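You operate a simulated robot arm through the tools that you are given. There is no shell and no other tool. Be economical: measure what you need, move in short steps, check, and stop when the job is done.

The job below is to be done with a simulated robot arm. You get a single attempt, and the scene is never put back.

TASK
Let water in till the tube reads 500, then mix the batch till even.
Fine: set the pointer knob to MIX; end with the stop button.

Only the result counts: the job must be done as asked and must still hold three seconds after the hand-in. Knocking over, shifting, dropping, spilling or breaking anything else fails it.

THE ROBOT
A 6-joint arm with a two-finger parallel gripper on a trunk, on a base that drives. Base frame: it is fixed to the floor where the robot stands at the start and does not move with it; the origin is under the middle of the robot, x ahead of it, y to its left, z up. Units: m, degrees, N and s.
Its first joint turns from -166.0 to 166.0 degrees. Places, roughly: clay mill [0.7, -0.4, 0.9]; pointer knob [0.6, -0.1, 0.8]. Payload 3.91 kg.
The tool frame sits at the grasp point between the pads (the TCP): z along the fingers, y along the line on which they close. The tips reach 0.03 m beyond it. Largest opening 0.11 m; finger width 0.02, thickness 0.01; the body of the gripper, 0.048 by 0.112 m, starts 0.055 m behind the TCP.
Orientation is told as [roll, pitch, yaw] about the base's x, y, z axes, in that order, counted from this pose: with the fingers straight down and closing along the base's y, the tool's x points along the base's -x, its y along +y and its z along -z.

THE INTERFACE
- The arm moves only by the tool move_arm. Its argument "deltas" is a list that holds one entry, the list of rows, each a list of 6 numbers: the shift along the base's x, y, z in units of 30 mm (1.0 is 30 mm), then the turn, a rotation vector about the base's x, y, z in units of 5 degrees (1.0 is 5 degrees). In form: [[[dx, dy, dz, ax, ay, az], ...]]. A call has 1 to 8 rows; each row shifts and turns the commanded pose from where the row before left it. "claw" is the closure, from 0 (fully open) to 1 (shut), set as the call begins (left out, the last holds). A call with a number of a shift or a turn outside -1 to 1 is refused whole. Each row takes 0.2 s and may step no farther than 0.05 m and 8.6 degrees from the row before; otherwise, or with a gripper value out of range, the whole call is refused. Where a pose cannot be reached the arm comes as near as it can. A force on the tool above 40 N (or 10 N above the force at the start of the call, whichever is more), or a blocked arm, ends the call early, and 0.2 s more pass. Each finger travels about 0.153 m/s and halts on what it meets, pressing with about 29 N; the grip force reading is that of the motor and also rises with nothing between the fingers. The clock runs only during rows and for 0.2 s after the last one: add rows that do not move to give the fingers time. The reply holds the time, the measured pose of the TCP, the force on the tool along the base axes, the opening and the grip force, in the units named above and with some noise, with the torque about the TCP (base axes, N m) and any sound that the robot's microphone picked up.
- Cameras (640 x 400 px; columns grow to the right, rows downward): "scene" is now at [0.2054, 0.1771, 1.4073]; the picture's right is [-0.61, -0.79, 0.00], its down [-0.14, 0.11, -0.98] and it looks along [0.78, -0.60, -0.18] (base axes); focal length 217 px, centre (320, 200). "wrist" rides on the gripper at [0.072, 0.017, -0.103] in the tool frame; the picture's right is [-0.23, 0.97, 0.00], its down [-0.76, -0.18, -0.62] and it looks along [-0.61, -0.14, 0.78] (tool axes); focal length 222 px, centre (320, 200). There is no depth. A picture from a camera that has moved, and an enlarged one, comes with that camera's place and axes in the base frame and with its lens.
- camera(camera): a new picture of that camera. No time passes.
- drive_base(legs): drives the robot by 1 to 6 legs, each [ahead, turn to the left] in m and degrees, along the robot's own axes; the way and the turn of a leg run together, so that a leg with both is an arc; at most 1.5 m and 180 degrees a leg. The arm and the cameras ride along, it lands a little off, and it stops where it bumps. It gives what a move gives.
- pan_tilt(pan, tilt): turns the head with the scene camera to pan (to the left, within 120 degrees either way) and tilt (down, from -29 to 69), counted from straight ahead of the robot. It gives what a move gives.
- inspect(camera, box): a new picture of the part [left, top, right, bottom] of that camera's present view, enlarged. No time passes.
- finish_job(): hands the job in; it is judged then, once.

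Go step by step. Nothing tells you exact positions but the pictures and the camera data: compare them with the known pose of the tool, close in by small moves and look again before you grip or let go. The budget is 120 turns and 98 pictures, counting those below and the enlarged ones. Unless the task says otherwise, let go and move clear before handing in, and close with one line.

The tools are called after ">>>" by a JSON object that holds its "method" and its "body". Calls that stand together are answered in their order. move_arm: Moves the arm, as the interface text tells. Its arguments: {"type":"object","properties":{"deltas":{"type":"array","items":{"type":"array","items":{"type":"array","items":{"type":"number"}}}},"claw":{"type":"number"}},"required":["deltas"]} The other tools are called the same way: drive_base (legs) drives the base; pan_tilt (pan, tilt) turns the head that bears the scene camera; camera (camera) takes a picture; inspect (camera, box) takes an enlarged picture of a part of a camera's view; finish_job () hands the job in.

At the start:

```text
clock: 0.0
eef_pos: [0.5804, -0.0819, 1.4533]
orientation: [0.1, 0.0, 0.0]
force: [0.4, -0.3, -0.6]
wrist_torque: [-0.02, 0.01, 0.01]
grip_width: 0.11
grip_force: 0.0
robot x, y, heading: [0.0022, -0.0019, 0.0]
head pan, tilt: [-37.9, 10.4]
```

scene: 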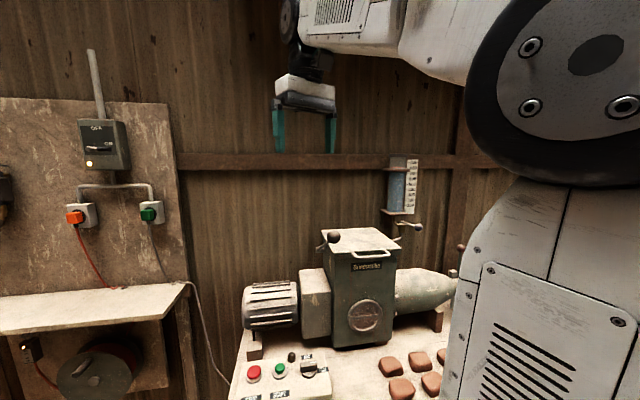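
wrist: 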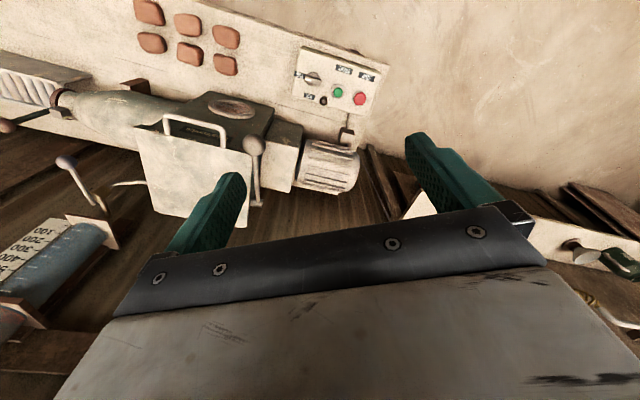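

I see a clay mill with a control box (red, green, pointer knob), a water tube with a scale and a tap, and a wall board with a main switch and sockets. I'll look closer at each before moving.

>>> {"method": "inspect", "body": {"camera": "scene", "box": [220, 330, 350, 400]}}

>>> {"method": "inspect", "body": {"camera": "scene", "box": [310, 140, 480, 290]}}

>>> {"method": "inspect", "body": {"camera": "scene", "box": [0, 90, 200, 240]}}

>>> {"method": "inspect", "body": {"camera": "wrist", "box": [270, 30, 400, 130]}}

```text
4.92 times, centred on (285, 365) of scene
camera zoom: at [0.2054, 0.1771, 1.4073], right [-0.61, -0.79, 0.0], down [-0.14, 0.11, -0.98], along [0.78, -0.6, -0.18], focal length 1070 px, centre (492, -612)
```

zoom: 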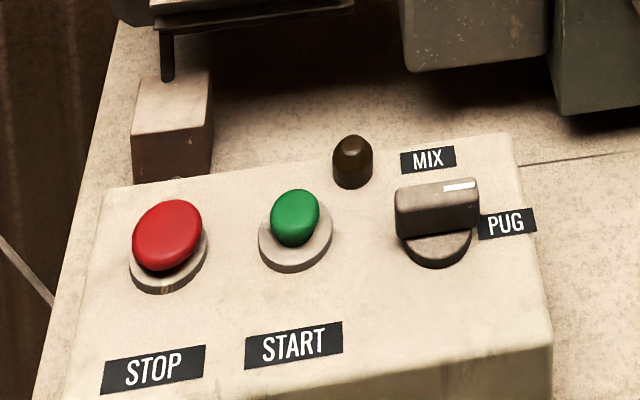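

```text
2.67 times, centred on (395, 215) of scene
camera zoom: at [0.2054, 0.1771, 1.4073], right [-0.61, -0.79, 0.0], down [-0.14, 0.11, -0.98], along [0.78, -0.6, -0.18], focal length 580 px, centre (120, 160)
```

zoom: 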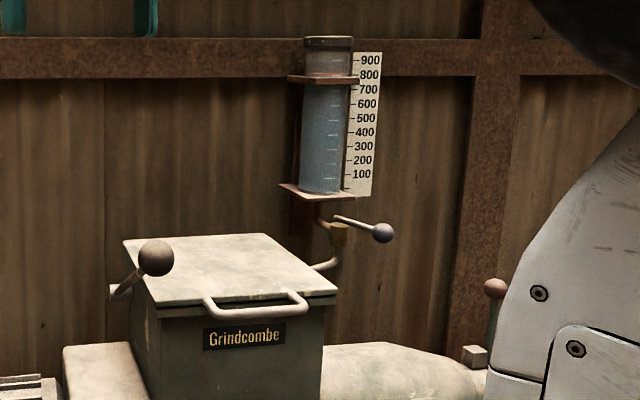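

```text
2.67 times, centred on (100, 165) of scene
camera zoom: at [0.2054, 0.1771, 1.4073], right [-0.61, -0.79, 0.0], down [-0.14, 0.11, -0.98], along [0.78, -0.6, -0.18], focal length 580 px, centre (907, 293)
```

zoom: 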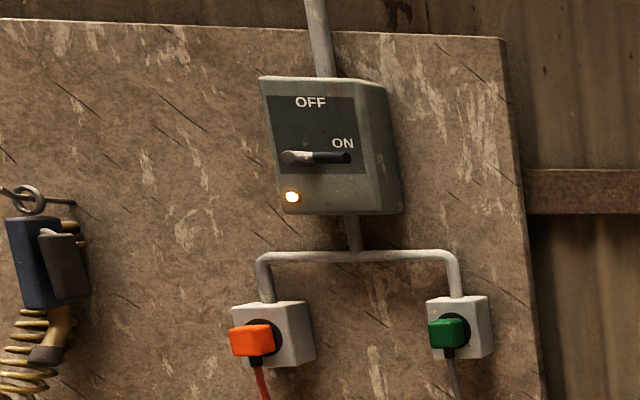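

```text
4.00 times, centred on (335, 80) of wrist
camera zoom: at [0.5071, -0.0647, 1.5552], right [0.23, 0.97, 0.0], down [0.76, -0.18, 0.62], along [0.61, -0.14, -0.78], focal length 888 px, centre (260, 680)
```

zoom: 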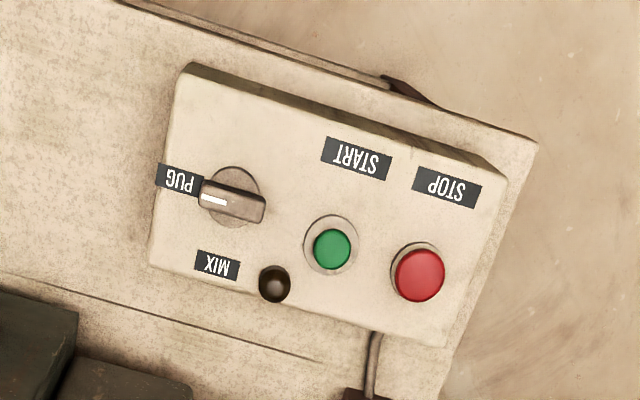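

The knob points to PUG at about (0.625, -0.107, 0.854), START at about (0.678, -0.047, 0.84), STOP at about (0.712, 0.015, 0.84) and the tap's ball at about (0.604, -0.597, 1.165). Next I look closer at the tube level and the tap.

>>> {"method": "inspect", "body": {"camera": "scene", "box": [375, 145, 435, 245]}}

>>> {"method": "inspect", "body": {"camera": "wrist", "box": [0, 60, 280, 330]}}

>>> {"method": "inspect", "body": {"camera": "scene", "box": [230, 210, 480, 360]}}

```text
4.00 times, centred on (405, 195) of scene
camera zoom: at [0.2054, 0.1771, 1.4073], right [-0.61, -0.79, 0.0], down [-0.14, 0.11, -0.98], along [0.78, -0.6, -0.18], focal length 870 px, centre (-20, 220)
```

zoom: 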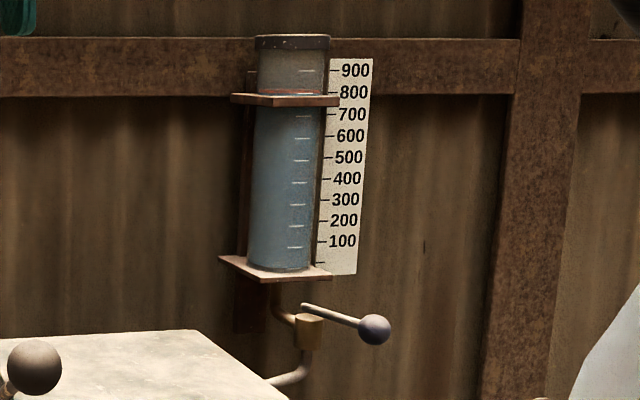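

```text
1.48 times, centred on (140, 195) of wrist
camera zoom: at [0.5071, -0.0647, 1.5552], right [0.23, 0.97, 0.0], down [0.76, -0.18, 0.62], along [0.61, -0.14, -0.78], focal length 329 px, centre (587, 207)
```

zoom: 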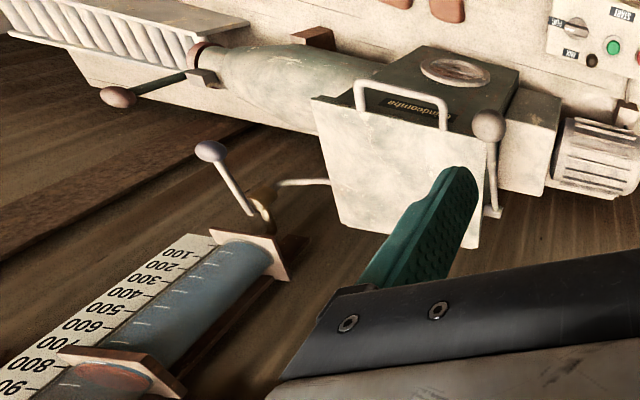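

```text
2.56 times, centred on (355, 285) of scene
camera zoom: at [0.2054, 0.1771, 1.4073], right [-0.61, -0.79, 0.0], down [-0.14, 0.11, -0.98], along [0.78, -0.6, -0.18], focal length 557 px, centre (230, -18)
```

zoom: 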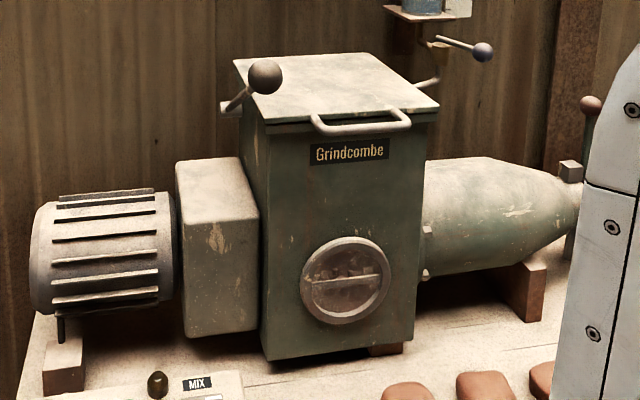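

The water stands near 800 and must be let out of the tube through the tap until 500. I move the gripper toward the tap, yawed to face the wall, so the wrist camera can show how the tap works.

>>> {"method": "move_arm", "body": {"deltas": [[[-0.2, -1, 0, 0, 0, -0.95], [-0.2, -1, 0, 0, 0, -0.95], [-0.2, -1, 0, 0, 0, -0.95], [-0.2, -1, 0, 0, 0, -0.95], [-0.2, -1, 0, 0, 0, -0.95], [-0.2, -1, 0, 0, 0, -0.95], [-0.2, -1, 0, 0, 0, -0.95], [-0.2, -1, 0, 0, 0, -0.95]]]}}

>>> {"method": "move_arm", "body": {"deltas": [[[-0.2, -0.9, -0.6, 0, 0, 0], [-0.2, -0.9, -0.6, 0, 0, 0], [-0.2, -0.9, -0.6, 0, 0, 0]]]}}

>>> {"method": "camera", "body": {"camera": "wrist"}}

>>> {"method": "camera", "body": {"camera": "scene"}}

```text
clock: 1.8
eef_pos: [0.5318, -0.3213, 1.4521]
orientation: [-0.1, 0.0, -37.9]
force: [0.8, 0.6, 1.2]
wrist_torque: [-0.03, -0.02, -0.04]
grip_width: 0.1101
grip_force: 0.0
robot x, y, heading: [0.0035, 0.0003, -0.0]
head pan, tilt: [-37.9, 10.4]
```

```text
clock: 2.6
eef_pos: [0.5127, -0.4006, 1.3984]
orientation: [0.0, 0.1, -38.0]
force: [1.1, 0.5, 0.8]
wrist_torque: [0.01, 0.02, 0.01]
grip_width: 0.11
grip_force: 0.0
robot x, y, heading: [-0.0002, 0.0027, 0.1]
head pan, tilt: [-37.9, 10.4]
```

```text
88 pictures are left
camera wrist: at [0.4657, -0.3432, 1.5008], right [0.78, 0.63, 0.0], down [0.49, -0.61, 0.62], along [0.39, -0.49, -0.78], focal length 222 px, centre (320, 200)
```

wrist: 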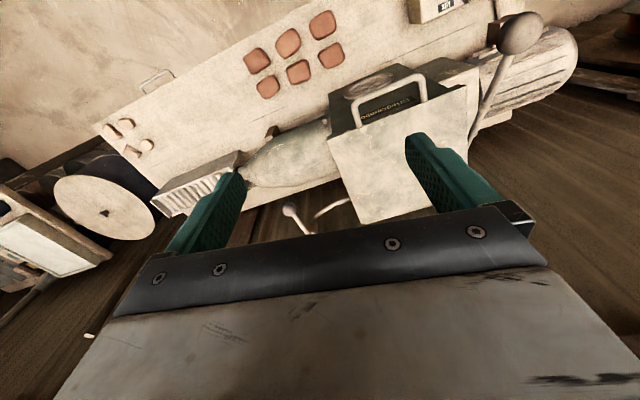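

```text
87 pictures are left
camera scene: at [0.2053, 0.1773, 1.4073], right [-0.61, -0.79, 0.0], down [-0.14, 0.11, -0.98], along [0.78, -0.6, -0.18], focal length 217 px, centre (320, 200)
```

scene: 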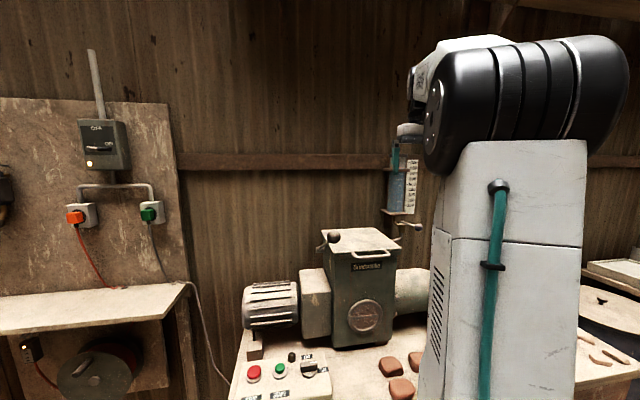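

The tap is partly hidden by the gripper. I zoom on what is visible of it.

>>> {"method": "inspect", "body": {"camera": "wrist", "box": [260, 185, 360, 245]}}

>>> {"method": "inspect", "body": {"camera": "scene", "box": [380, 200, 430, 245]}}

```text
6.40 times, centred on (310, 215) of wrist
camera zoom: at [0.4657, -0.3432, 1.5008], right [0.78, 0.63, 0.0], down [0.49, -0.61, 0.62], along [0.39, -0.49, -0.78], focal length 1422 px, centre (384, 104)
```

zoom: 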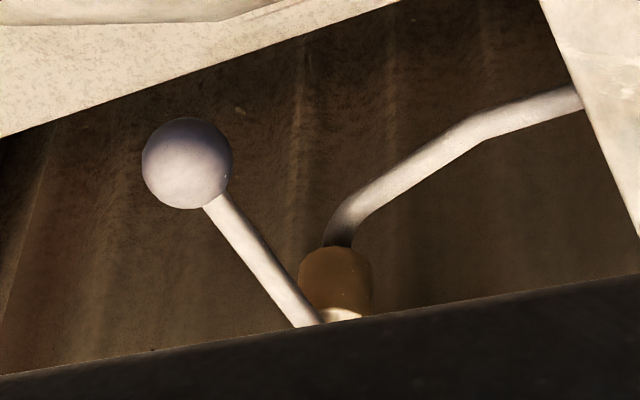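

```text
8.89 times, centred on (405, 222) of scene
camera zoom: at [0.2053, 0.1773, 1.4073], right [-0.61, -0.79, 0.0], down [-0.14, 0.11, -0.98], along [0.78, -0.6, -0.18], focal length 1933 px, centre (-436, 0)
```

zoom: 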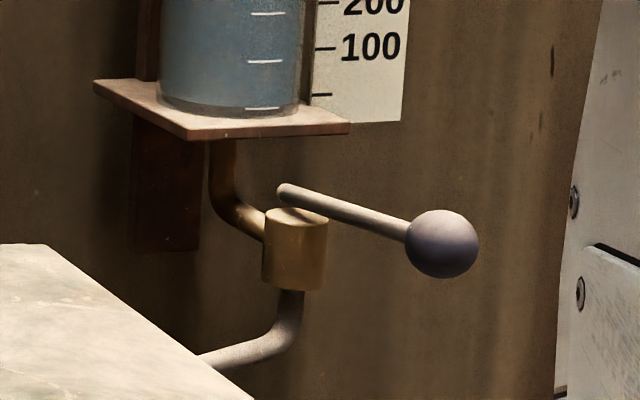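

The lever sits on top of an upright brass valve, so it swings about a vertical axis at about (0.693, -0.642); its ball is at about (0.603, -0.60, 1.16). I approach with the fingers tilted 45° toward the wall, so the gripper stays clear of the tube.

>>> {"method": "move_arm", "body": {"deltas": [[[0.14, -0.64, -0.69, -0.69, -0.886, 0], [0.14, -0.64, -0.69, -0.69, -0.886, 0], [0.14, -0.64, -0.69, -0.69, -0.886, 0], [0.14, -0.64, -0.69, -0.69, -0.886, 0], [0.14, -0.64, -0.69, -0.69, -0.886, 0], [0.14, -0.64, -0.69, -0.69, -0.886, 0], [0.14, -0.64, -0.69, -0.69, -0.886, 0], [0.14, -0.64, -0.69, -0.69, -0.886, 0]]]}}

>>> {"method": "camera", "body": {"camera": "wrist"}}

>>> {"method": "camera", "body": {"camera": "scene"}}

```text
clock: 4.4
eef_pos: [0.5484, -0.5545, 1.2308]
orientation: [0.1, -45.1, -38.0]
force: [-0.1, -0.1, 1.0]
wrist_torque: [-0.02, 0.01, 0.0]
grip_width: 0.1101
grip_force: 0.0
robot x, y, heading: [0.0005, -0.0005, -0.1]
head pan, tilt: [-37.9, 10.4]
```

```text
84 pictures are left
camera wrist: at [0.4607, -0.465, 1.2525], right [0.73, 0.67, 0.16], down [-0.03, -0.2, 0.98], along [0.69, -0.72, -0.12], focal length 222 px, centre (320, 200)
```

wrist: 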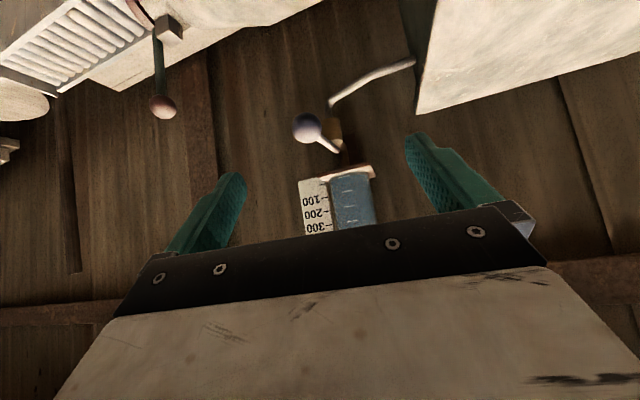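

```text
83 pictures are left
camera scene: at [0.2052, 0.1773, 1.4073], right [-0.61, -0.79, 0.0], down [-0.14, 0.11, -0.98], along [0.78, -0.6, -0.18], focal length 217 px, centre (320, 200)
```

scene: 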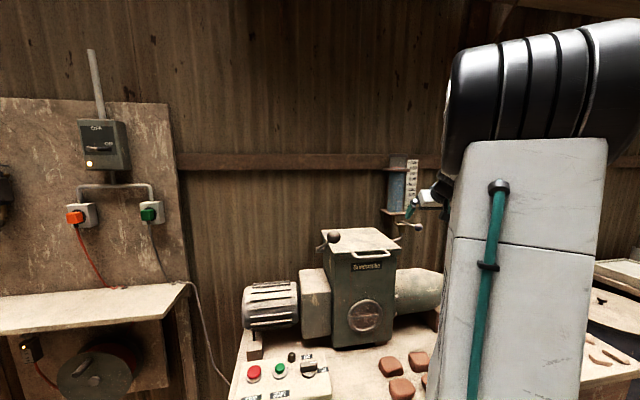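

The ball lies centred between the fingers. I advance along the tool axis so the fingers straddle it.

>>> {"method": "move_arm", "body": {"deltas": [[[0.45, -0.37, -0.58, 0, 0, 0], [0.45, -0.37, -0.58, 0, 0, 0], [0.45, -0.37, -0.58, 0, 0, 0], [0.45, -0.37, -0.58, 0, 0, 0]]]}}

>>> {"method": "camera", "body": {"camera": "wrist"}}

>>> {"method": "inspect", "body": {"camera": "scene", "box": [370, 145, 470, 245]}}

```text
clock: 5.4
eef_pos: [0.6028, -0.6001, 1.162]
orientation: [0.0, -44.9, -38.0]
force: [0.3, 0.0, 0.3]
wrist_torque: [0.02, 0.0, 0.0]
grip_width: 0.1099
grip_force: 0.1
robot x, y, heading: [0.0004, 0.0021, -0.1]
head pan, tilt: [-37.9, 10.4]
```

```text
82 pictures are left
camera wrist: at [0.5138, -0.5104, 1.184], right [0.73, 0.67, 0.16], down [-0.03, -0.2, 0.98], along [0.69, -0.72, -0.12], focal length 222 px, centre (320, 200)
```

wrist: 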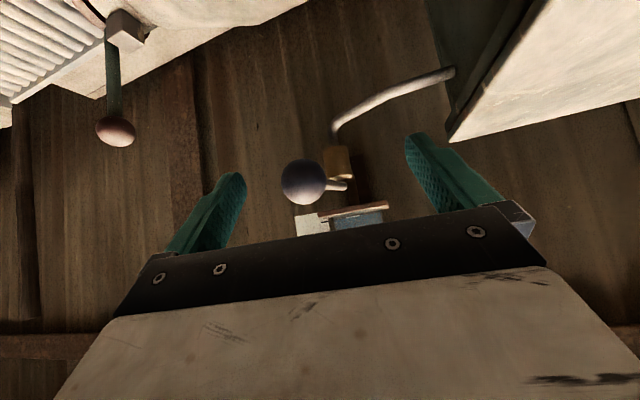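

```text
4.00 times, centred on (420, 195) of scene
camera zoom: at [0.2051, 0.1772, 1.4074], right [-0.61, -0.79, 0.0], down [-0.14, 0.11, -0.98], along [0.78, -0.6, -0.18], focal length 870 px, centre (-80, 220)
```

zoom: 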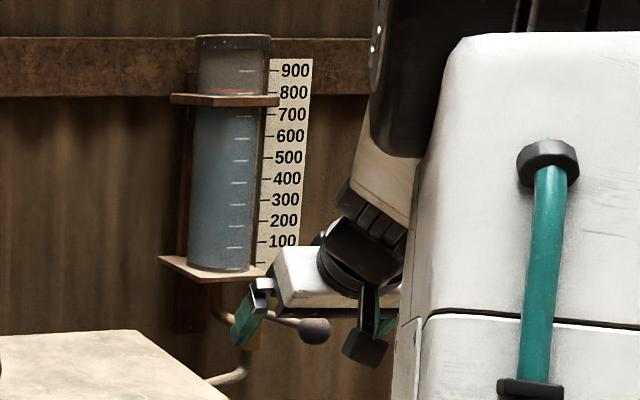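

The ball is a little deeper and about 13 mm to the far side of the finger centre. I correct and narrow the fingers around it without clamping.

>>> {"method": "move_arm", "body": {"deltas": [[[0.1, -0.56, -0.37, 0, 0, 0], [0, 0, 0, 0, 0, 0]]]}}

>>> {"method": "move_arm", "body": {"deltas": [[[0, 0, 0, 0, 0, 0], [0, 0, 0, 0, 0, 0]]], "claw": 0.6}}

>>> {"method": "camera", "body": {"camera": "wrist"}}

>>> {"method": "inspect", "body": {"camera": "scene", "box": [370, 145, 470, 245]}}

```text
clock: 6.0
eef_pos: [0.6037, -0.6181, 1.1489]
orientation: [0.1, -44.9, -38.0]
force: [-0.1, -0.1, 0.2]
wrist_torque: [-0.01, 0.0, -0.01]
grip_width: 0.1099
grip_force: 0.0
robot x, y, heading: [0.0022, 0.002, 0.1]
head pan, tilt: [-37.9, 10.4]
```

```text
clock: 6.6
eef_pos: [0.6041, -0.62, 1.1497]
orientation: [0.1, -44.8, -38.0]
force: [-0.6, 0.1, -0.1]
wrist_torque: [0.03, 0.02, -0.01]
grip_width: 0.0437
grip_force: 0.1
robot x, y, heading: [0.001, -0.0001, -0.2]
head pan, tilt: [-37.9, 10.4]
```

```text
80 pictures are left
camera wrist: at [0.5162, -0.5294, 1.1721], right [0.73, 0.67, 0.16], down [-0.03, -0.2, 0.98], along [0.69, -0.72, -0.13], focal length 222 px, centre (320, 200)
```

wrist: 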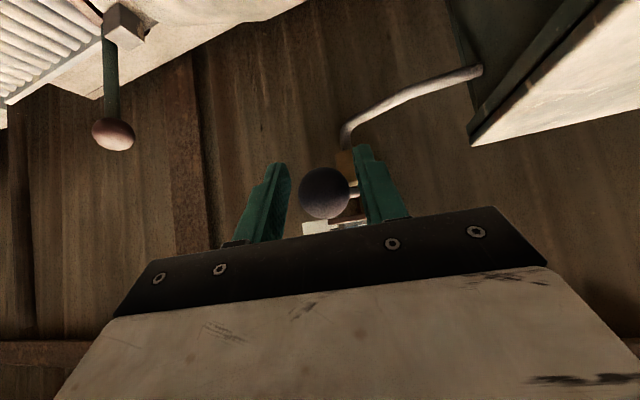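

```text
4.00 times, centred on (420, 195) of scene
camera zoom: at [0.2054, 0.177, 1.4074], right [-0.61, -0.79, 0.0], down [-0.14, 0.11, -0.98], along [0.78, -0.6, -0.18], focal length 870 px, centre (-80, 220)
```

zoom: 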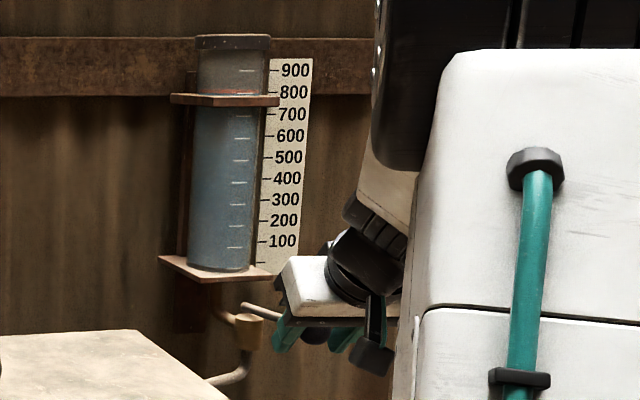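

The ball is caged between the fingers. I test which way the lever swings by pushing gently toward the picture's right.

>>> {"method": "move_arm", "body": {"deltas": [[[-0.205, -0.263, 0, 0, 0, 0], [-0.205, -0.263, 0, 0, 0, 0], [-0.1, -0.13, 0, 0, 0, 0]]]}}

>>> {"method": "camera", "body": {"camera": "wrist"}}

>>> {"method": "inspect", "body": {"camera": "scene", "box": [370, 145, 470, 245]}}

```text
clock: 7.4
eef_pos: [0.5963, -0.6296, 1.1495]
orientation: [0.5, -44.7, -37.8]
force: [14.1, 28.0, 2.2]
wrist_torque: [-0.12, -0.14, 0.21]
grip_width: 0.0593
grip_force: 15.4
robot x, y, heading: [-0.0046, -0.0039, 0.3]
head pan, tilt: [-37.9, 10.4]
stopped in row 3: the force on the tool passed its limit at 44 N (the readings are from after the stop); the commanded pose is now the measured one
```

```text
78 pictures are left
camera wrist: at [0.5071, -0.5413, 1.1727], right [0.72, 0.68, 0.17], down [-0.03, -0.21, 0.98], along [0.7, -0.71, -0.13], focal length 222 px, centre (320, 200)
```

wrist: 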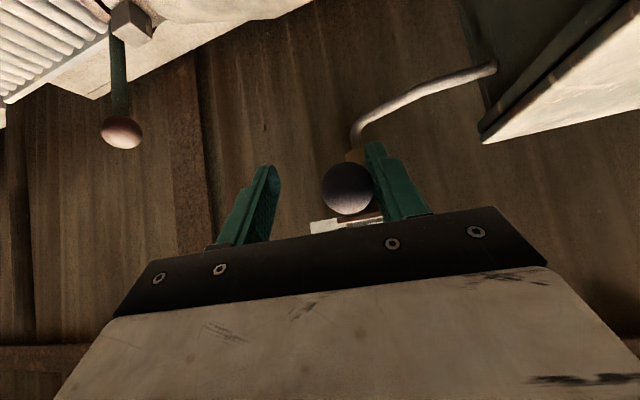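

```text
4.00 times, centred on (420, 195) of scene
camera zoom: at [0.2049, 0.1801, 1.4071], right [-0.61, -0.79, 0.0], down [-0.14, 0.11, -0.98], along [0.78, -0.6, -0.18], focal length 870 px, centre (-80, 220)
```

zoom: 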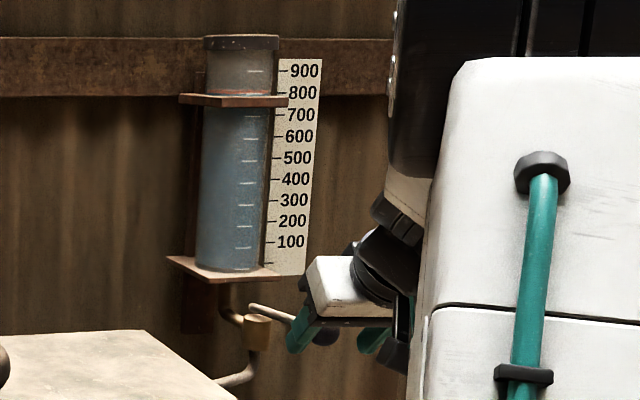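

The lever is at a stop that way, so it opens toward the picture's left. I back off and push it left in small steps.

>>> {"method": "move_arm", "body": {"deltas": [[[0.205, 0.263, 0, 0, 0, 0], [0.205, 0.263, 0, 0, 0, 0], [0.205, 0.263, 0, 0, 0, 0]]]}}

>>> {"method": "camera", "body": {"camera": "wrist"}}

>>> {"method": "inspect", "body": {"camera": "scene", "box": [370, 145, 470, 245]}}

```text
clock: 8.2
eef_pos: [0.6126, -0.6101, 1.1491]
orientation: [0.3, -44.8, -37.9]
force: [-5.4, -4.9, -0.5]
wrist_torque: [0.03, 0.0, 0.01]
grip_width: 0.0472
grip_force: 3.8
robot x, y, heading: [0.0009, -0.0017, 0.1]
head pan, tilt: [-37.9, 10.4]
```

```text
76 pictures are left
camera wrist: at [0.5233, -0.5223, 1.1722], right [0.72, 0.67, 0.16], down [-0.03, -0.21, 0.98], along [0.69, -0.71, -0.13], focal length 222 px, centre (320, 200)
```

wrist: 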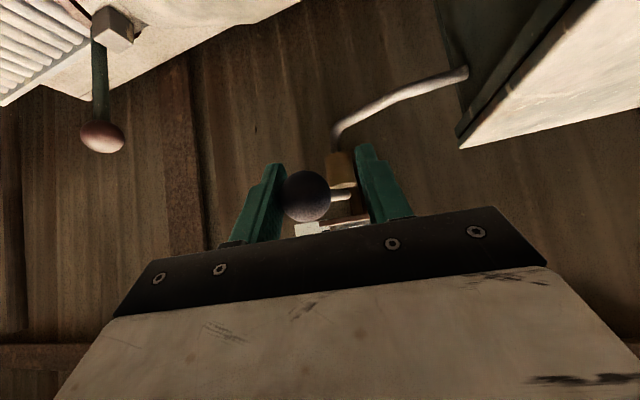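

```text
4.00 times, centred on (420, 195) of scene
camera zoom: at [0.2049, 0.1772, 1.4074], right [-0.61, -0.79, 0.0], down [-0.14, 0.11, -0.98], along [0.78, -0.6, -0.18], focal length 870 px, centre (-80, 220)
```

zoom: 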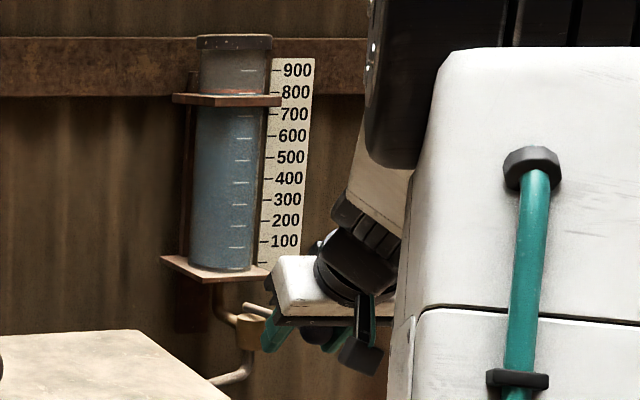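

Now in contact on the other side. I push a bit further.

>>> {"method": "move_arm", "body": {"deltas": [[[0.205, 0.263, 0, 0, 0, 0], [0.205, 0.263, 0, 0, 0, 0]]]}}

>>> {"method": "inspect", "body": {"camera": "scene", "box": [370, 145, 470, 245]}}

```text
clock: 8.7
eef_pos: [0.617, -0.6067, 1.1512]
orientation: [0.1, -45.0, -38.4]
force: [-11.7, -28.4, -4.7]
wrist_torque: [0.12, -0.15, 0.23]
grip_width: 0.0591
grip_force: 14.9
robot x, y, heading: [-0.0003, 0.0019, -0.3]
head pan, tilt: [-37.9, 10.4]
stopped in row 2: the force on the tool passed its limit at 44 N (the readings are from after the stop); the commanded pose is now the measured one
```

```text
4.00 times, centred on (420, 195) of scene
camera zoom: at [0.2055, 0.1748, 1.4076], right [-0.62, -0.79, 0.0], down [-0.14, 0.11, -0.98], along [0.77, -0.61, -0.18], focal length 870 px, centre (-80, 220)
```

zoom: 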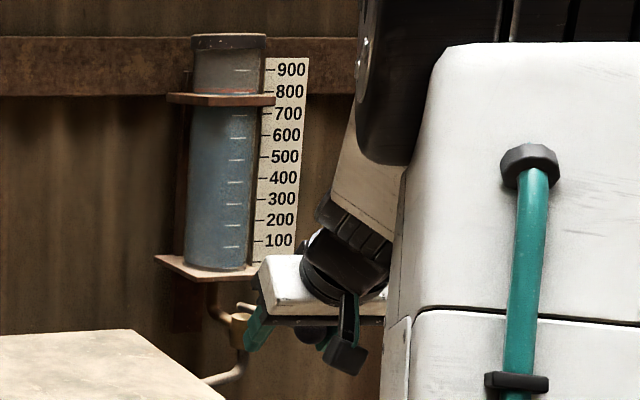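

It's blocked horizontally both ways, so the lever probably pivots up and down. I centre on the ball, grip it, and test vertically.

>>> {"method": "move_arm", "body": {"deltas": [[[-0.316, -0.405, 0, 0, 0, 0], [0, 0, 0, 0, 0, 0]]]}}

>>> {"method": "move_arm", "body": {"deltas": [[[0, 0, 0, 0, 0, 0], [0, 0, 0, 0, 0, 0]]], "claw": 0.85}}

>>> {"method": "camera", "body": {"camera": "wrist"}}

```text
clock: 9.3
eef_pos: [0.6091, -0.6143, 1.1511]
orientation: [0.2, -44.9, -38.3]
force: [0.6, -0.4, 0.5]
wrist_torque: [0.03, 0.0, 0.0]
grip_width: 0.0442
grip_force: 0.1
robot x, y, heading: [-0.0008, -0.0, 0.2]
head pan, tilt: [-37.9, 10.4]
```

```text
clock: 9.9
eef_pos: [0.6058, -0.6186, 1.1524]
orientation: [0.2, -44.8, -38.3]
force: [-18.3, -32.0, -2.0]
wrist_torque: [0.22, 0.21, -0.12]
grip_width: 0.0287
grip_force: 45.0
robot x, y, heading: [0.0017, -0.0014, -0.3]
head pan, tilt: [-37.9, 10.4]
```

```text
73 pictures are left
camera wrist: at [0.5182, -0.5278, 1.1729], right [0.73, 0.67, 0.16], down [-0.03, -0.2, 0.98], along [0.68, -0.72, -0.12], focal length 222 px, centre (320, 200)
```

wrist: 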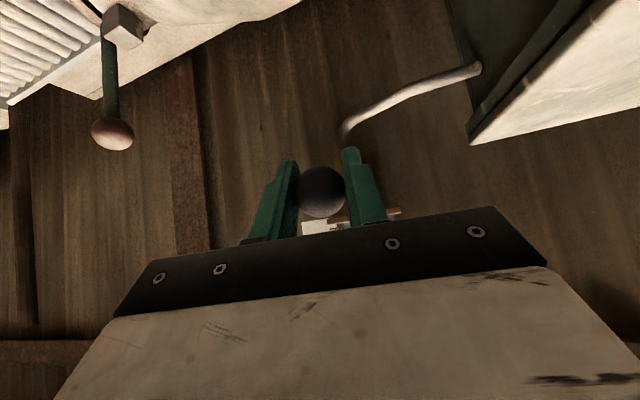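

Ball gripped (28.7 mm). I relieve the side load by a small shift, then test upward.

>>> {"method": "move_arm", "body": {"deltas": [[[-0.11, -0.14, 0, 0, 0, 0], [0, 0, 0, 0, 0, 0]]]}}

>>> {"method": "move_arm", "body": {"deltas": [[[0, 0, -0.3, 0, 0, 0], [0, 0, -0.3, 0, 0, 0]]]}}

>>> {"method": "inspect", "body": {"camera": "scene", "box": [370, 145, 470, 245]}}

```text
clock: 10.5
eef_pos: [0.6067, -0.6181, 1.152]
orientation: [0.2, -45.0, -38.2]
force: [-14.4, -4.9, 1.7]
wrist_torque: [-0.07, -0.27, 0.07]
grip_width: 0.0284
grip_force: 44.7
robot x, y, heading: [-0.0029, -0.0021, 0.2]
head pan, tilt: [-37.9, 10.4]
```

```text
clock: 11.1
eef_pos: [0.6067, -0.6176, 1.1327]
orientation: [0.2, -44.9, -38.2]
force: [-1.5, -5.1, 11.8]
wrist_torque: [-0.75, -0.99, -0.08]
grip_width: 0.0287
grip_force: 45.2
robot x, y, heading: [0.0017, -0.0013, 0.1]
head pan, tilt: [-37.9, 10.4]
```

```text
4.00 times, centred on (420, 195) of scene
camera zoom: at [0.2049, 0.1771, 1.4074], right [-0.61, -0.79, 0.0], down [-0.14, 0.11, -0.98], along [0.78, -0.6, -0.18], focal length 870 px, centre (-80, 220)
```

zoom: 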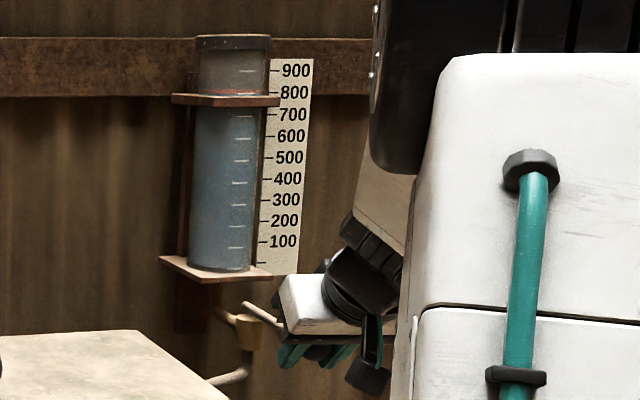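

The lever yields downward. I continue down in small steps while watching the tube.

>>> {"method": "move_arm", "body": {"deltas": [[[0.06, -0.05, -0.3, 0, 0, 0], [0.08, -0.06, -0.3, 0, 0, 0]]]}}

>>> {"method": "inspect", "body": {"camera": "scene", "box": [370, 145, 470, 245]}}

```text
clock: 11.7
eef_pos: [0.61, -0.6218, 1.1146]
orientation: [0.2, -44.6, -38.1]
force: [-18.4, 19.2, 3.5]
wrist_torque: [-0.43, -0.57, -0.01]
grip_width: 0.0289
grip_force: 45.2
robot x, y, heading: [-0.0032, 0.0001, 0.0]
head pan, tilt: [-37.9, 10.4]
```

```text
4.00 times, centred on (420, 195) of scene
camera zoom: at [0.2042, 0.1781, 1.4074], right [-0.61, -0.79, 0.0], down [-0.14, 0.11, -0.98], along [0.78, -0.6, -0.18], focal length 870 px, centre (-80, 220)
```

zoom: 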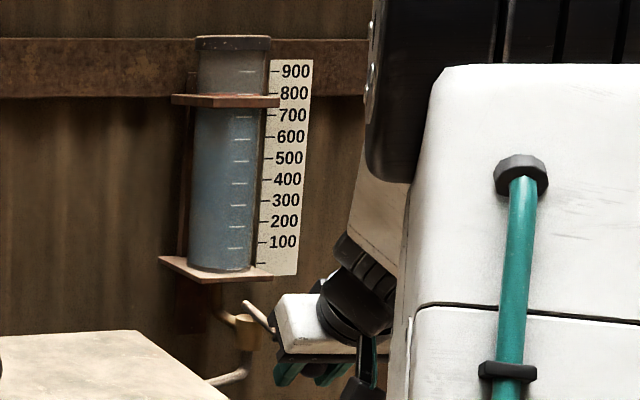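

The level line has dropped behind the bracket, so it seems to be flowing. I wait briefly and check.

>>> {"method": "move_arm", "body": {"deltas": [[[-0.06, 0.05, 0, 0, 0, 0], [0, 0, 0, 0, 0, 0], [0, 0, 0, 0, 0, 0]]]}}

>>> {"method": "inspect", "body": {"camera": "scene", "box": [400, 145, 460, 220]}}

```text
clock: 12.5
eef_pos: [0.609, -0.6211, 1.1149]
orientation: [0.2, -44.8, -38.1]
force: [12.1, -1.1, -3.8]
wrist_torque: [0.41, 0.81, 0.04]
grip_width: 0.0287
grip_force: 45.2
robot x, y, heading: [0.0003, 0.0, -0.1]
head pan, tilt: [-37.9, 10.4]
```

```text
5.33 times, centred on (430, 182) of scene
camera zoom: at [0.2061, 0.1769, 1.4073], right [-0.61, -0.79, 0.0], down [-0.14, 0.11, -0.98], along [0.78, -0.6, -0.18], focal length 1160 px, centre (-267, 293)
```

zoom: 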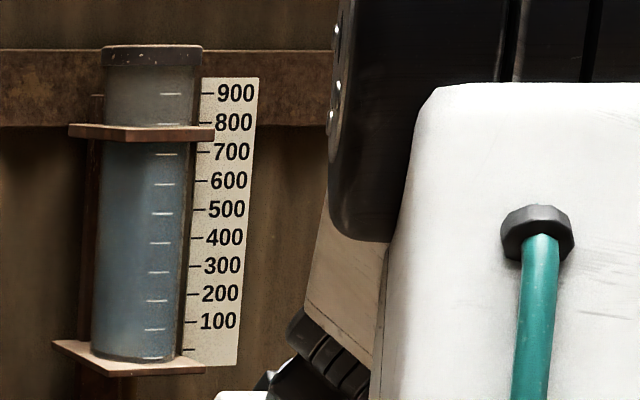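

>>> {"method": "move_arm", "body": {"deltas": [[[0, 0, 0, 0, 0, 0], [0, 0, 0, 0, 0, 0], [0, 0, 0, 0, 0, 0], [0, 0, 0, 0, 0, 0]]]}}

>>> {"method": "inspect", "body": {"camera": "scene", "box": [400, 145, 460, 220]}}

```text
clock: 13.5
eef_pos: [0.6088, -0.6203, 1.1143]
orientation: [0.0, -45.0, -38.1]
force: [17.7, 1.0, -3.3]
wrist_torque: [0.56, 0.87, -0.02]
grip_width: 0.0287
grip_force: 44.7
robot x, y, heading: [0.0011, 0.001, 0.1]
head pan, tilt: [-37.9, 10.4]
```

```text
5.33 times, centred on (430, 182) of scene
camera zoom: at [0.2062, 0.1769, 1.4072], right [-0.61, -0.79, 0.0], down [-0.14, 0.11, -0.98], along [0.78, -0.6, -0.18], focal length 1160 px, centre (-267, 293)
```

zoom: 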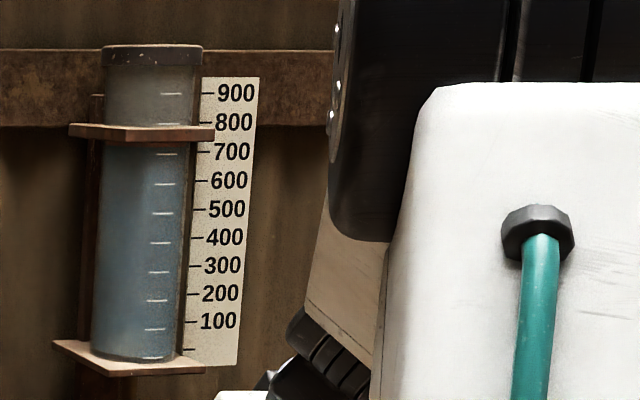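

>>> {"method": "move_arm", "body": {"deltas": [[[0, 0, 0, 0, 0, 0], [0, 0, 0, 0, 0, 0], [0, 0, 0, 0, 0, 0], [0, 0, 0, 0, 0, 0], [0, 0, 0, 0, 0, 0]]]}}

>>> {"method": "inspect", "body": {"camera": "scene", "box": [405, 150, 430, 220]}}

```text
clock: 14.7
eef_pos: [0.6115, -0.6203, 1.1139]
orientation: [0.1, -44.9, -38.1]
force: [20.7, 4.8, -1.4]
wrist_torque: [0.32, 0.69, -0.06]
grip_width: 0.0286
grip_force: 45.7
robot x, y, heading: [0.0007, 0.0016, 0.1]
head pan, tilt: [-37.9, 10.4]
```

```text
5.71 times, centred on (418, 185) of scene
camera zoom: at [0.2063, 0.1772, 1.4072], right [-0.61, -0.79, 0.0], down [-0.14, 0.11, -0.98], along [0.78, -0.6, -0.18], focal length 1243 px, centre (-237, 286)
```

zoom: 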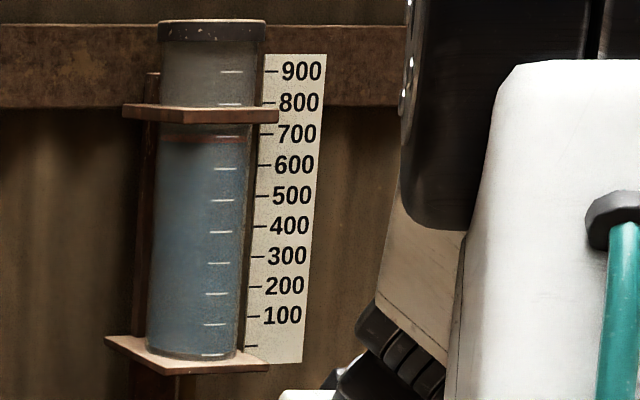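

The red float ring is now clear, at about 690 and falling about 33 per second. I wait further.

>>> {"method": "move_arm", "body": {"deltas": [[[0, 0, 0, 0, 0, 0], [0, 0, 0, 0, 0, 0], [0, 0, 0, 0, 0, 0], [0, 0, 0, 0, 0, 0], [0, 0, 0, 0, 0, 0], [0, 0, 0, 0, 0, 0], [0, 0, 0, 0, 0, 0], [0, 0, 0, 0, 0, 0]]]}}

>>> {"method": "inspect", "body": {"camera": "scene", "box": [405, 150, 430, 220]}}

```text
clock: 16.5
eef_pos: [0.6082, -0.6207, 1.1149]
orientation: [0.1, -44.9, -38.0]
force: [22.2, 4.2, 3.2]
wrist_torque: [0.07, 0.32, -0.05]
grip_width: 0.0286
grip_force: 45.3
robot x, y, heading: [0.0014, -0.0, -0.0]
head pan, tilt: [-37.9, 10.4]
```

```text
5.71 times, centred on (418, 185) of scene
camera zoom: at [0.2063, 0.1774, 1.4072], right [-0.61, -0.79, 0.0], down [-0.14, 0.11, -0.98], along [0.78, -0.6, -0.18], focal length 1243 px, centre (-237, 286)
```

zoom: 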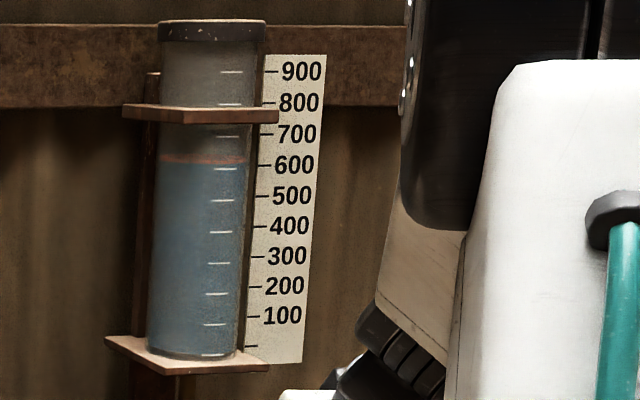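

>>> {"method": "move_arm", "body": {"deltas": [[[0, 0, 0, 0, 0, 0], [0, 0, 0, 0, 0, 0], [0, 0, 0, 0, 0, 0], [0, 0, 0, 0, 0, 0], [0, 0, 0, 0, 0, 0], [0, 0, 0, 0, 0, 0], [0, 0, 0, 0, 0, 0], [0, 0, 0, 0, 0, 0]]]}}

>>> {"method": "inspect", "body": {"camera": "scene", "box": [405, 150, 430, 220]}}

```text
clock: 18.3
eef_pos: [0.6097, -0.6203, 1.1144]
orientation: [0.1, -44.9, -38.1]
force: [23.1, 3.2, 6.3]
wrist_torque: [-0.1, 0.13, -0.06]
grip_width: 0.0288
grip_force: 45.2
robot x, y, heading: [-0.0027, -0.0014, 0.1]
head pan, tilt: [-37.9, 10.4]
```

```text
5.71 times, centred on (418, 185) of scene
camera zoom: at [0.2062, 0.1775, 1.4072], right [-0.61, -0.79, 0.0], down [-0.14, 0.11, -0.98], along [0.78, -0.6, -0.18], focal length 1243 px, centre (-237, 286)
```

zoom: 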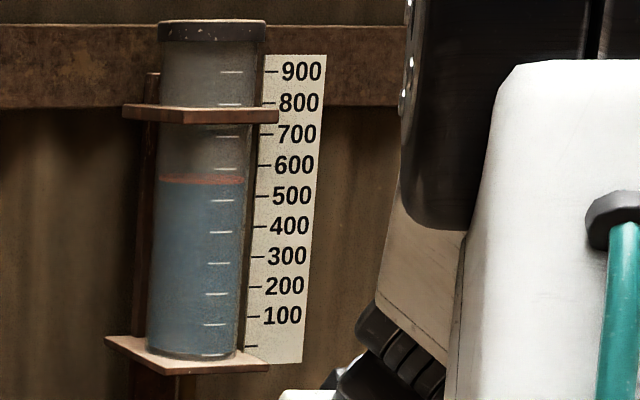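

About 558 now. I wait about one second more, then check before closing.

>>> {"method": "move_arm", "body": {"deltas": [[[0, 0, 0, 0, 0, 0], [0, 0, 0, 0, 0, 0], [0, 0, 0, 0, 0, 0], [0, 0, 0, 0, 0, 0]]]}}

>>> {"method": "inspect", "body": {"camera": "scene", "box": [405, 165, 430, 205]}}

```text
clock: 19.3
eef_pos: [0.6085, -0.6206, 1.1145]
orientation: [0.2, -45.0, -38.1]
force: [23.1, 3.7, 5.6]
wrist_torque: [-0.1, 0.06, -0.06]
grip_width: 0.0291
grip_force: 44.8
robot x, y, heading: [0.001, 0.001, 0.0]
head pan, tilt: [-37.9, 10.4]
```

```text
10.00 times, centred on (418, 185) of scene
camera zoom: at [0.2062, 0.1775, 1.4072], right [-0.61, -0.79, 0.0], down [-0.14, 0.11, -0.98], along [0.78, -0.6, -0.18], focal length 2174 px, centre (-655, 350)
```

zoom: 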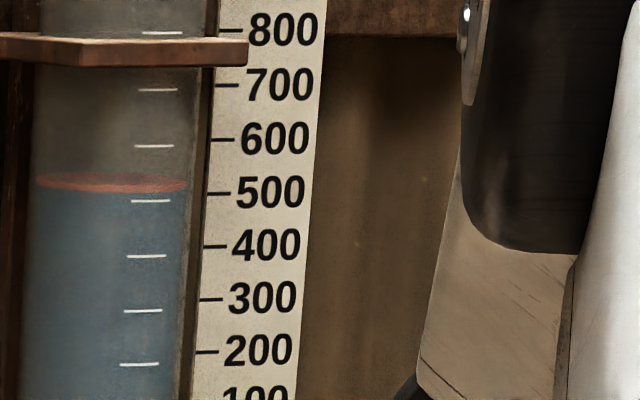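

About 519. I close the lever now by raising it back.

>>> {"method": "move_arm", "body": {"deltas": [[[-0.04, 0.03, 0.42, 0, 0, 0], [-0.04, 0.03, 0.42, 0, 0, 0], [0, 0, 0.42, 0, 0, 0]]]}}

>>> {"method": "inspect", "body": {"camera": "scene", "box": [405, 165, 430, 205]}}

```text
clock: 20.1
eef_pos: [0.6057, -0.6186, 1.1502]
orientation: [0.1, -44.7, -38.1]
force: [18.2, 15.7, -15.4]
wrist_torque: [0.25, 0.58, 0.03]
grip_width: 0.0287
grip_force: 45.1
robot x, y, heading: [0.0017, 0.0015, 0.0]
head pan, tilt: [-37.9, 10.4]
```

```text
10.00 times, centred on (418, 185) of scene
camera zoom: at [0.2066, 0.1775, 1.4071], right [-0.61, -0.79, 0.0], down [-0.14, 0.11, -0.98], along [0.78, -0.6, -0.18], focal length 2174 px, centre (-655, 350)
```

zoom: 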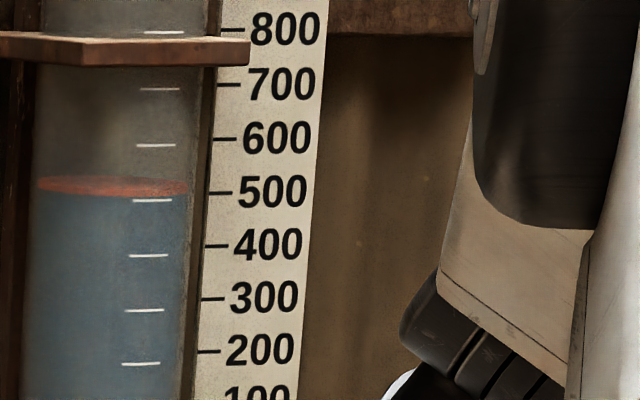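

About 507. I nudge the lever up slightly and confirm that the flow has stopped.

>>> {"method": "move_arm", "body": {"deltas": [[[0, 0, 0.06, 0, 0, 0], [0, 0, 0, 0, 0, 0], [0, 0, 0, 0, 0, 0], [0, 0, 0, 0, 0, 0], [0, 0, 0, 0, 0, 0]]]}}

>>> {"method": "inspect", "body": {"camera": "scene", "box": [405, 165, 430, 205]}}

>>> {"method": "inspect", "body": {"camera": "scene", "box": [370, 145, 470, 245]}}

```text
clock: 20.8
eef_pos: [0.6069, -0.6183, 1.1516]
orientation: [0.5, -44.4, -38.2]
force: [9.3, -3.0, -8.3]
wrist_torque: [-0.58, -0.73, -0.12]
grip_width: 0.0289
grip_force: 45.4
robot x, y, heading: [0.0007, -0.0012, -0.1]
head pan, tilt: [-37.9, 10.4]
stopped in row 3: the force on the tool passed its limit at 40 N (the readings are from after the stop); the commanded pose is now the measured one
```

```text
10.00 times, centred on (418, 185) of scene
camera zoom: at [0.2059, 0.177, 1.4073], right [-0.61, -0.79, 0.0], down [-0.14, 0.11, -0.98], along [0.78, -0.6, -0.18], focal length 2174 px, centre (-655, 350)
```

zoom: 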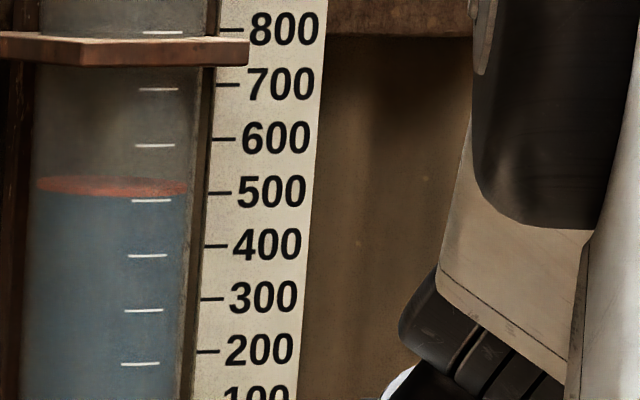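

```text
4.00 times, centred on (420, 195) of scene
camera zoom: at [0.2059, 0.177, 1.4073], right [-0.61, -0.79, 0.0], down [-0.14, 0.11, -0.98], along [0.78, -0.6, -0.18], focal length 870 px, centre (-80, 220)
```

zoom: 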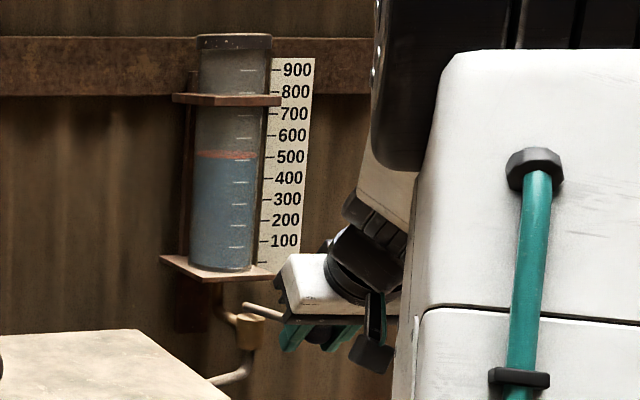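

Flow stopped, reading about 510. A short pulse down and up should take off the remaining ten.

>>> {"method": "move_arm", "body": {"deltas": [[[0.02, -0.02, -0.6, 0, 0, 0], [0.04, -0.03, -0.6, 0, 0, 0], [-0.04, 0.03, 0.6, 0, 0, 0], [-0.02, 0.02, 0.6, 0, 0, 0]]]}}

>>> {"method": "inspect", "body": {"camera": "scene", "box": [405, 165, 430, 205]}}

```text
clock: 21.8
eef_pos: [0.6037, -0.6171, 1.1489]
orientation: [0.5, -44.4, -38.1]
force: [11.1, -6.6, -14.1]
wrist_torque: [0.1, 0.5, 0.04]
grip_width: 0.0291
grip_force: 44.8
robot x, y, heading: [0.0036, 0.0005, -0.1]
head pan, tilt: [-37.9, 10.4]
```

```text
10.00 times, centred on (418, 185) of scene
camera zoom: at [0.2063, 0.1765, 1.4073], right [-0.61, -0.79, 0.0], down [-0.14, 0.11, -0.98], along [0.78, -0.6, -0.18], focal length 2174 px, centre (-655, 350)
```

zoom: 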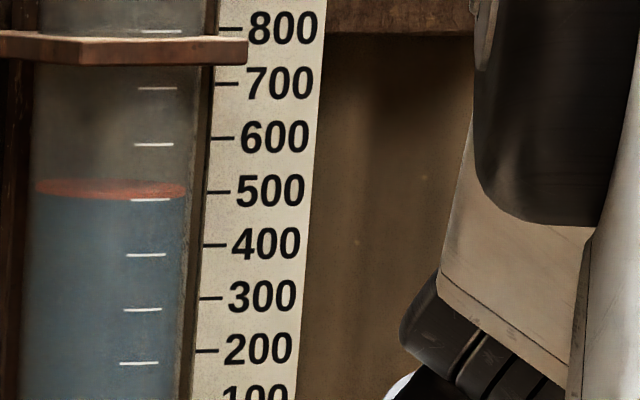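

About 503. I press the lever up to its stop, release, and back off straight out along the tool axis.

>>> {"method": "move_arm", "body": {"deltas": [[[0, 0, 0.1, 0, 0, 0]]]}}

>>> {"method": "move_arm", "body": {"deltas": [[[0, 0, 0, 0, 0, 0], [0, 0, 0, 0, 0, 0], [0, 0, 0, 0, 0, 0]]], "claw": 0.2}}

>>> {"method": "inspect", "body": {"camera": "scene", "box": [405, 165, 430, 205]}}

>>> {"method": "camera", "body": {"camera": "wrist"}}

```text
clock: 22.2
eef_pos: [0.6052, -0.6168, 1.1504]
orientation: [0.7, -44.2, -38.3]
force: [5.7, -3.9, -32.2]
wrist_torque: [0.38, 0.51, 0.04]
grip_width: 0.0287
grip_force: 44.7
robot x, y, heading: [-0.0032, 0.0058, 0.1]
head pan, tilt: [-37.9, 10.4]
```

```text
clock: 23.0
eef_pos: [0.6042, -0.6165, 1.1544]
orientation: [0.4, -44.6, -38.2]
force: [0.4, 0.2, -0.3]
wrist_torque: [0.03, -0.01, -0.03]
grip_width: 0.0879
grip_force: 0.1
robot x, y, heading: [0.0014, -0.0022, 0.1]
head pan, tilt: [-37.9, 10.4]
```

```text
10.00 times, centred on (418, 185) of scene
camera zoom: at [0.2053, 0.1772, 1.4074], right [-0.61, -0.79, 0.0], down [-0.14, 0.11, -0.98], along [0.78, -0.6, -0.18], focal length 2174 px, centre (-655, 350)
```

zoom: 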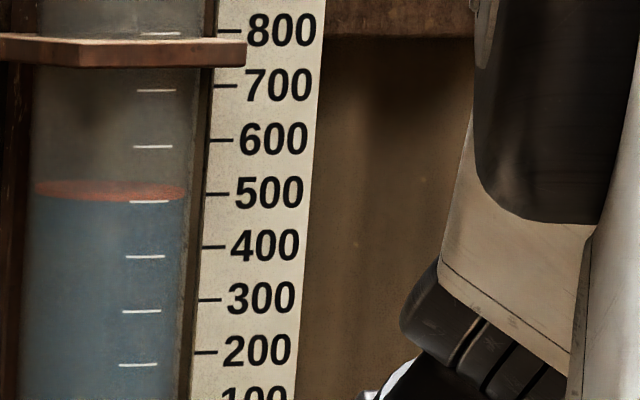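

```text
59 pictures are left
camera wrist: at [0.5162, -0.5273, 1.1773], right [0.73, 0.67, 0.16], down [-0.03, -0.21, 0.98], along [0.69, -0.71, -0.13], focal length 222 px, centre (320, 200)
```

wrist: 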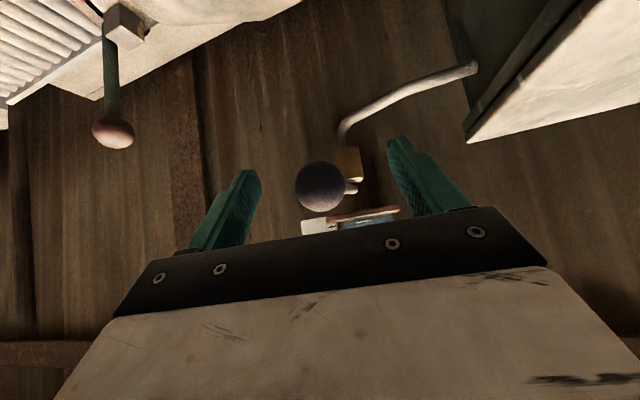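

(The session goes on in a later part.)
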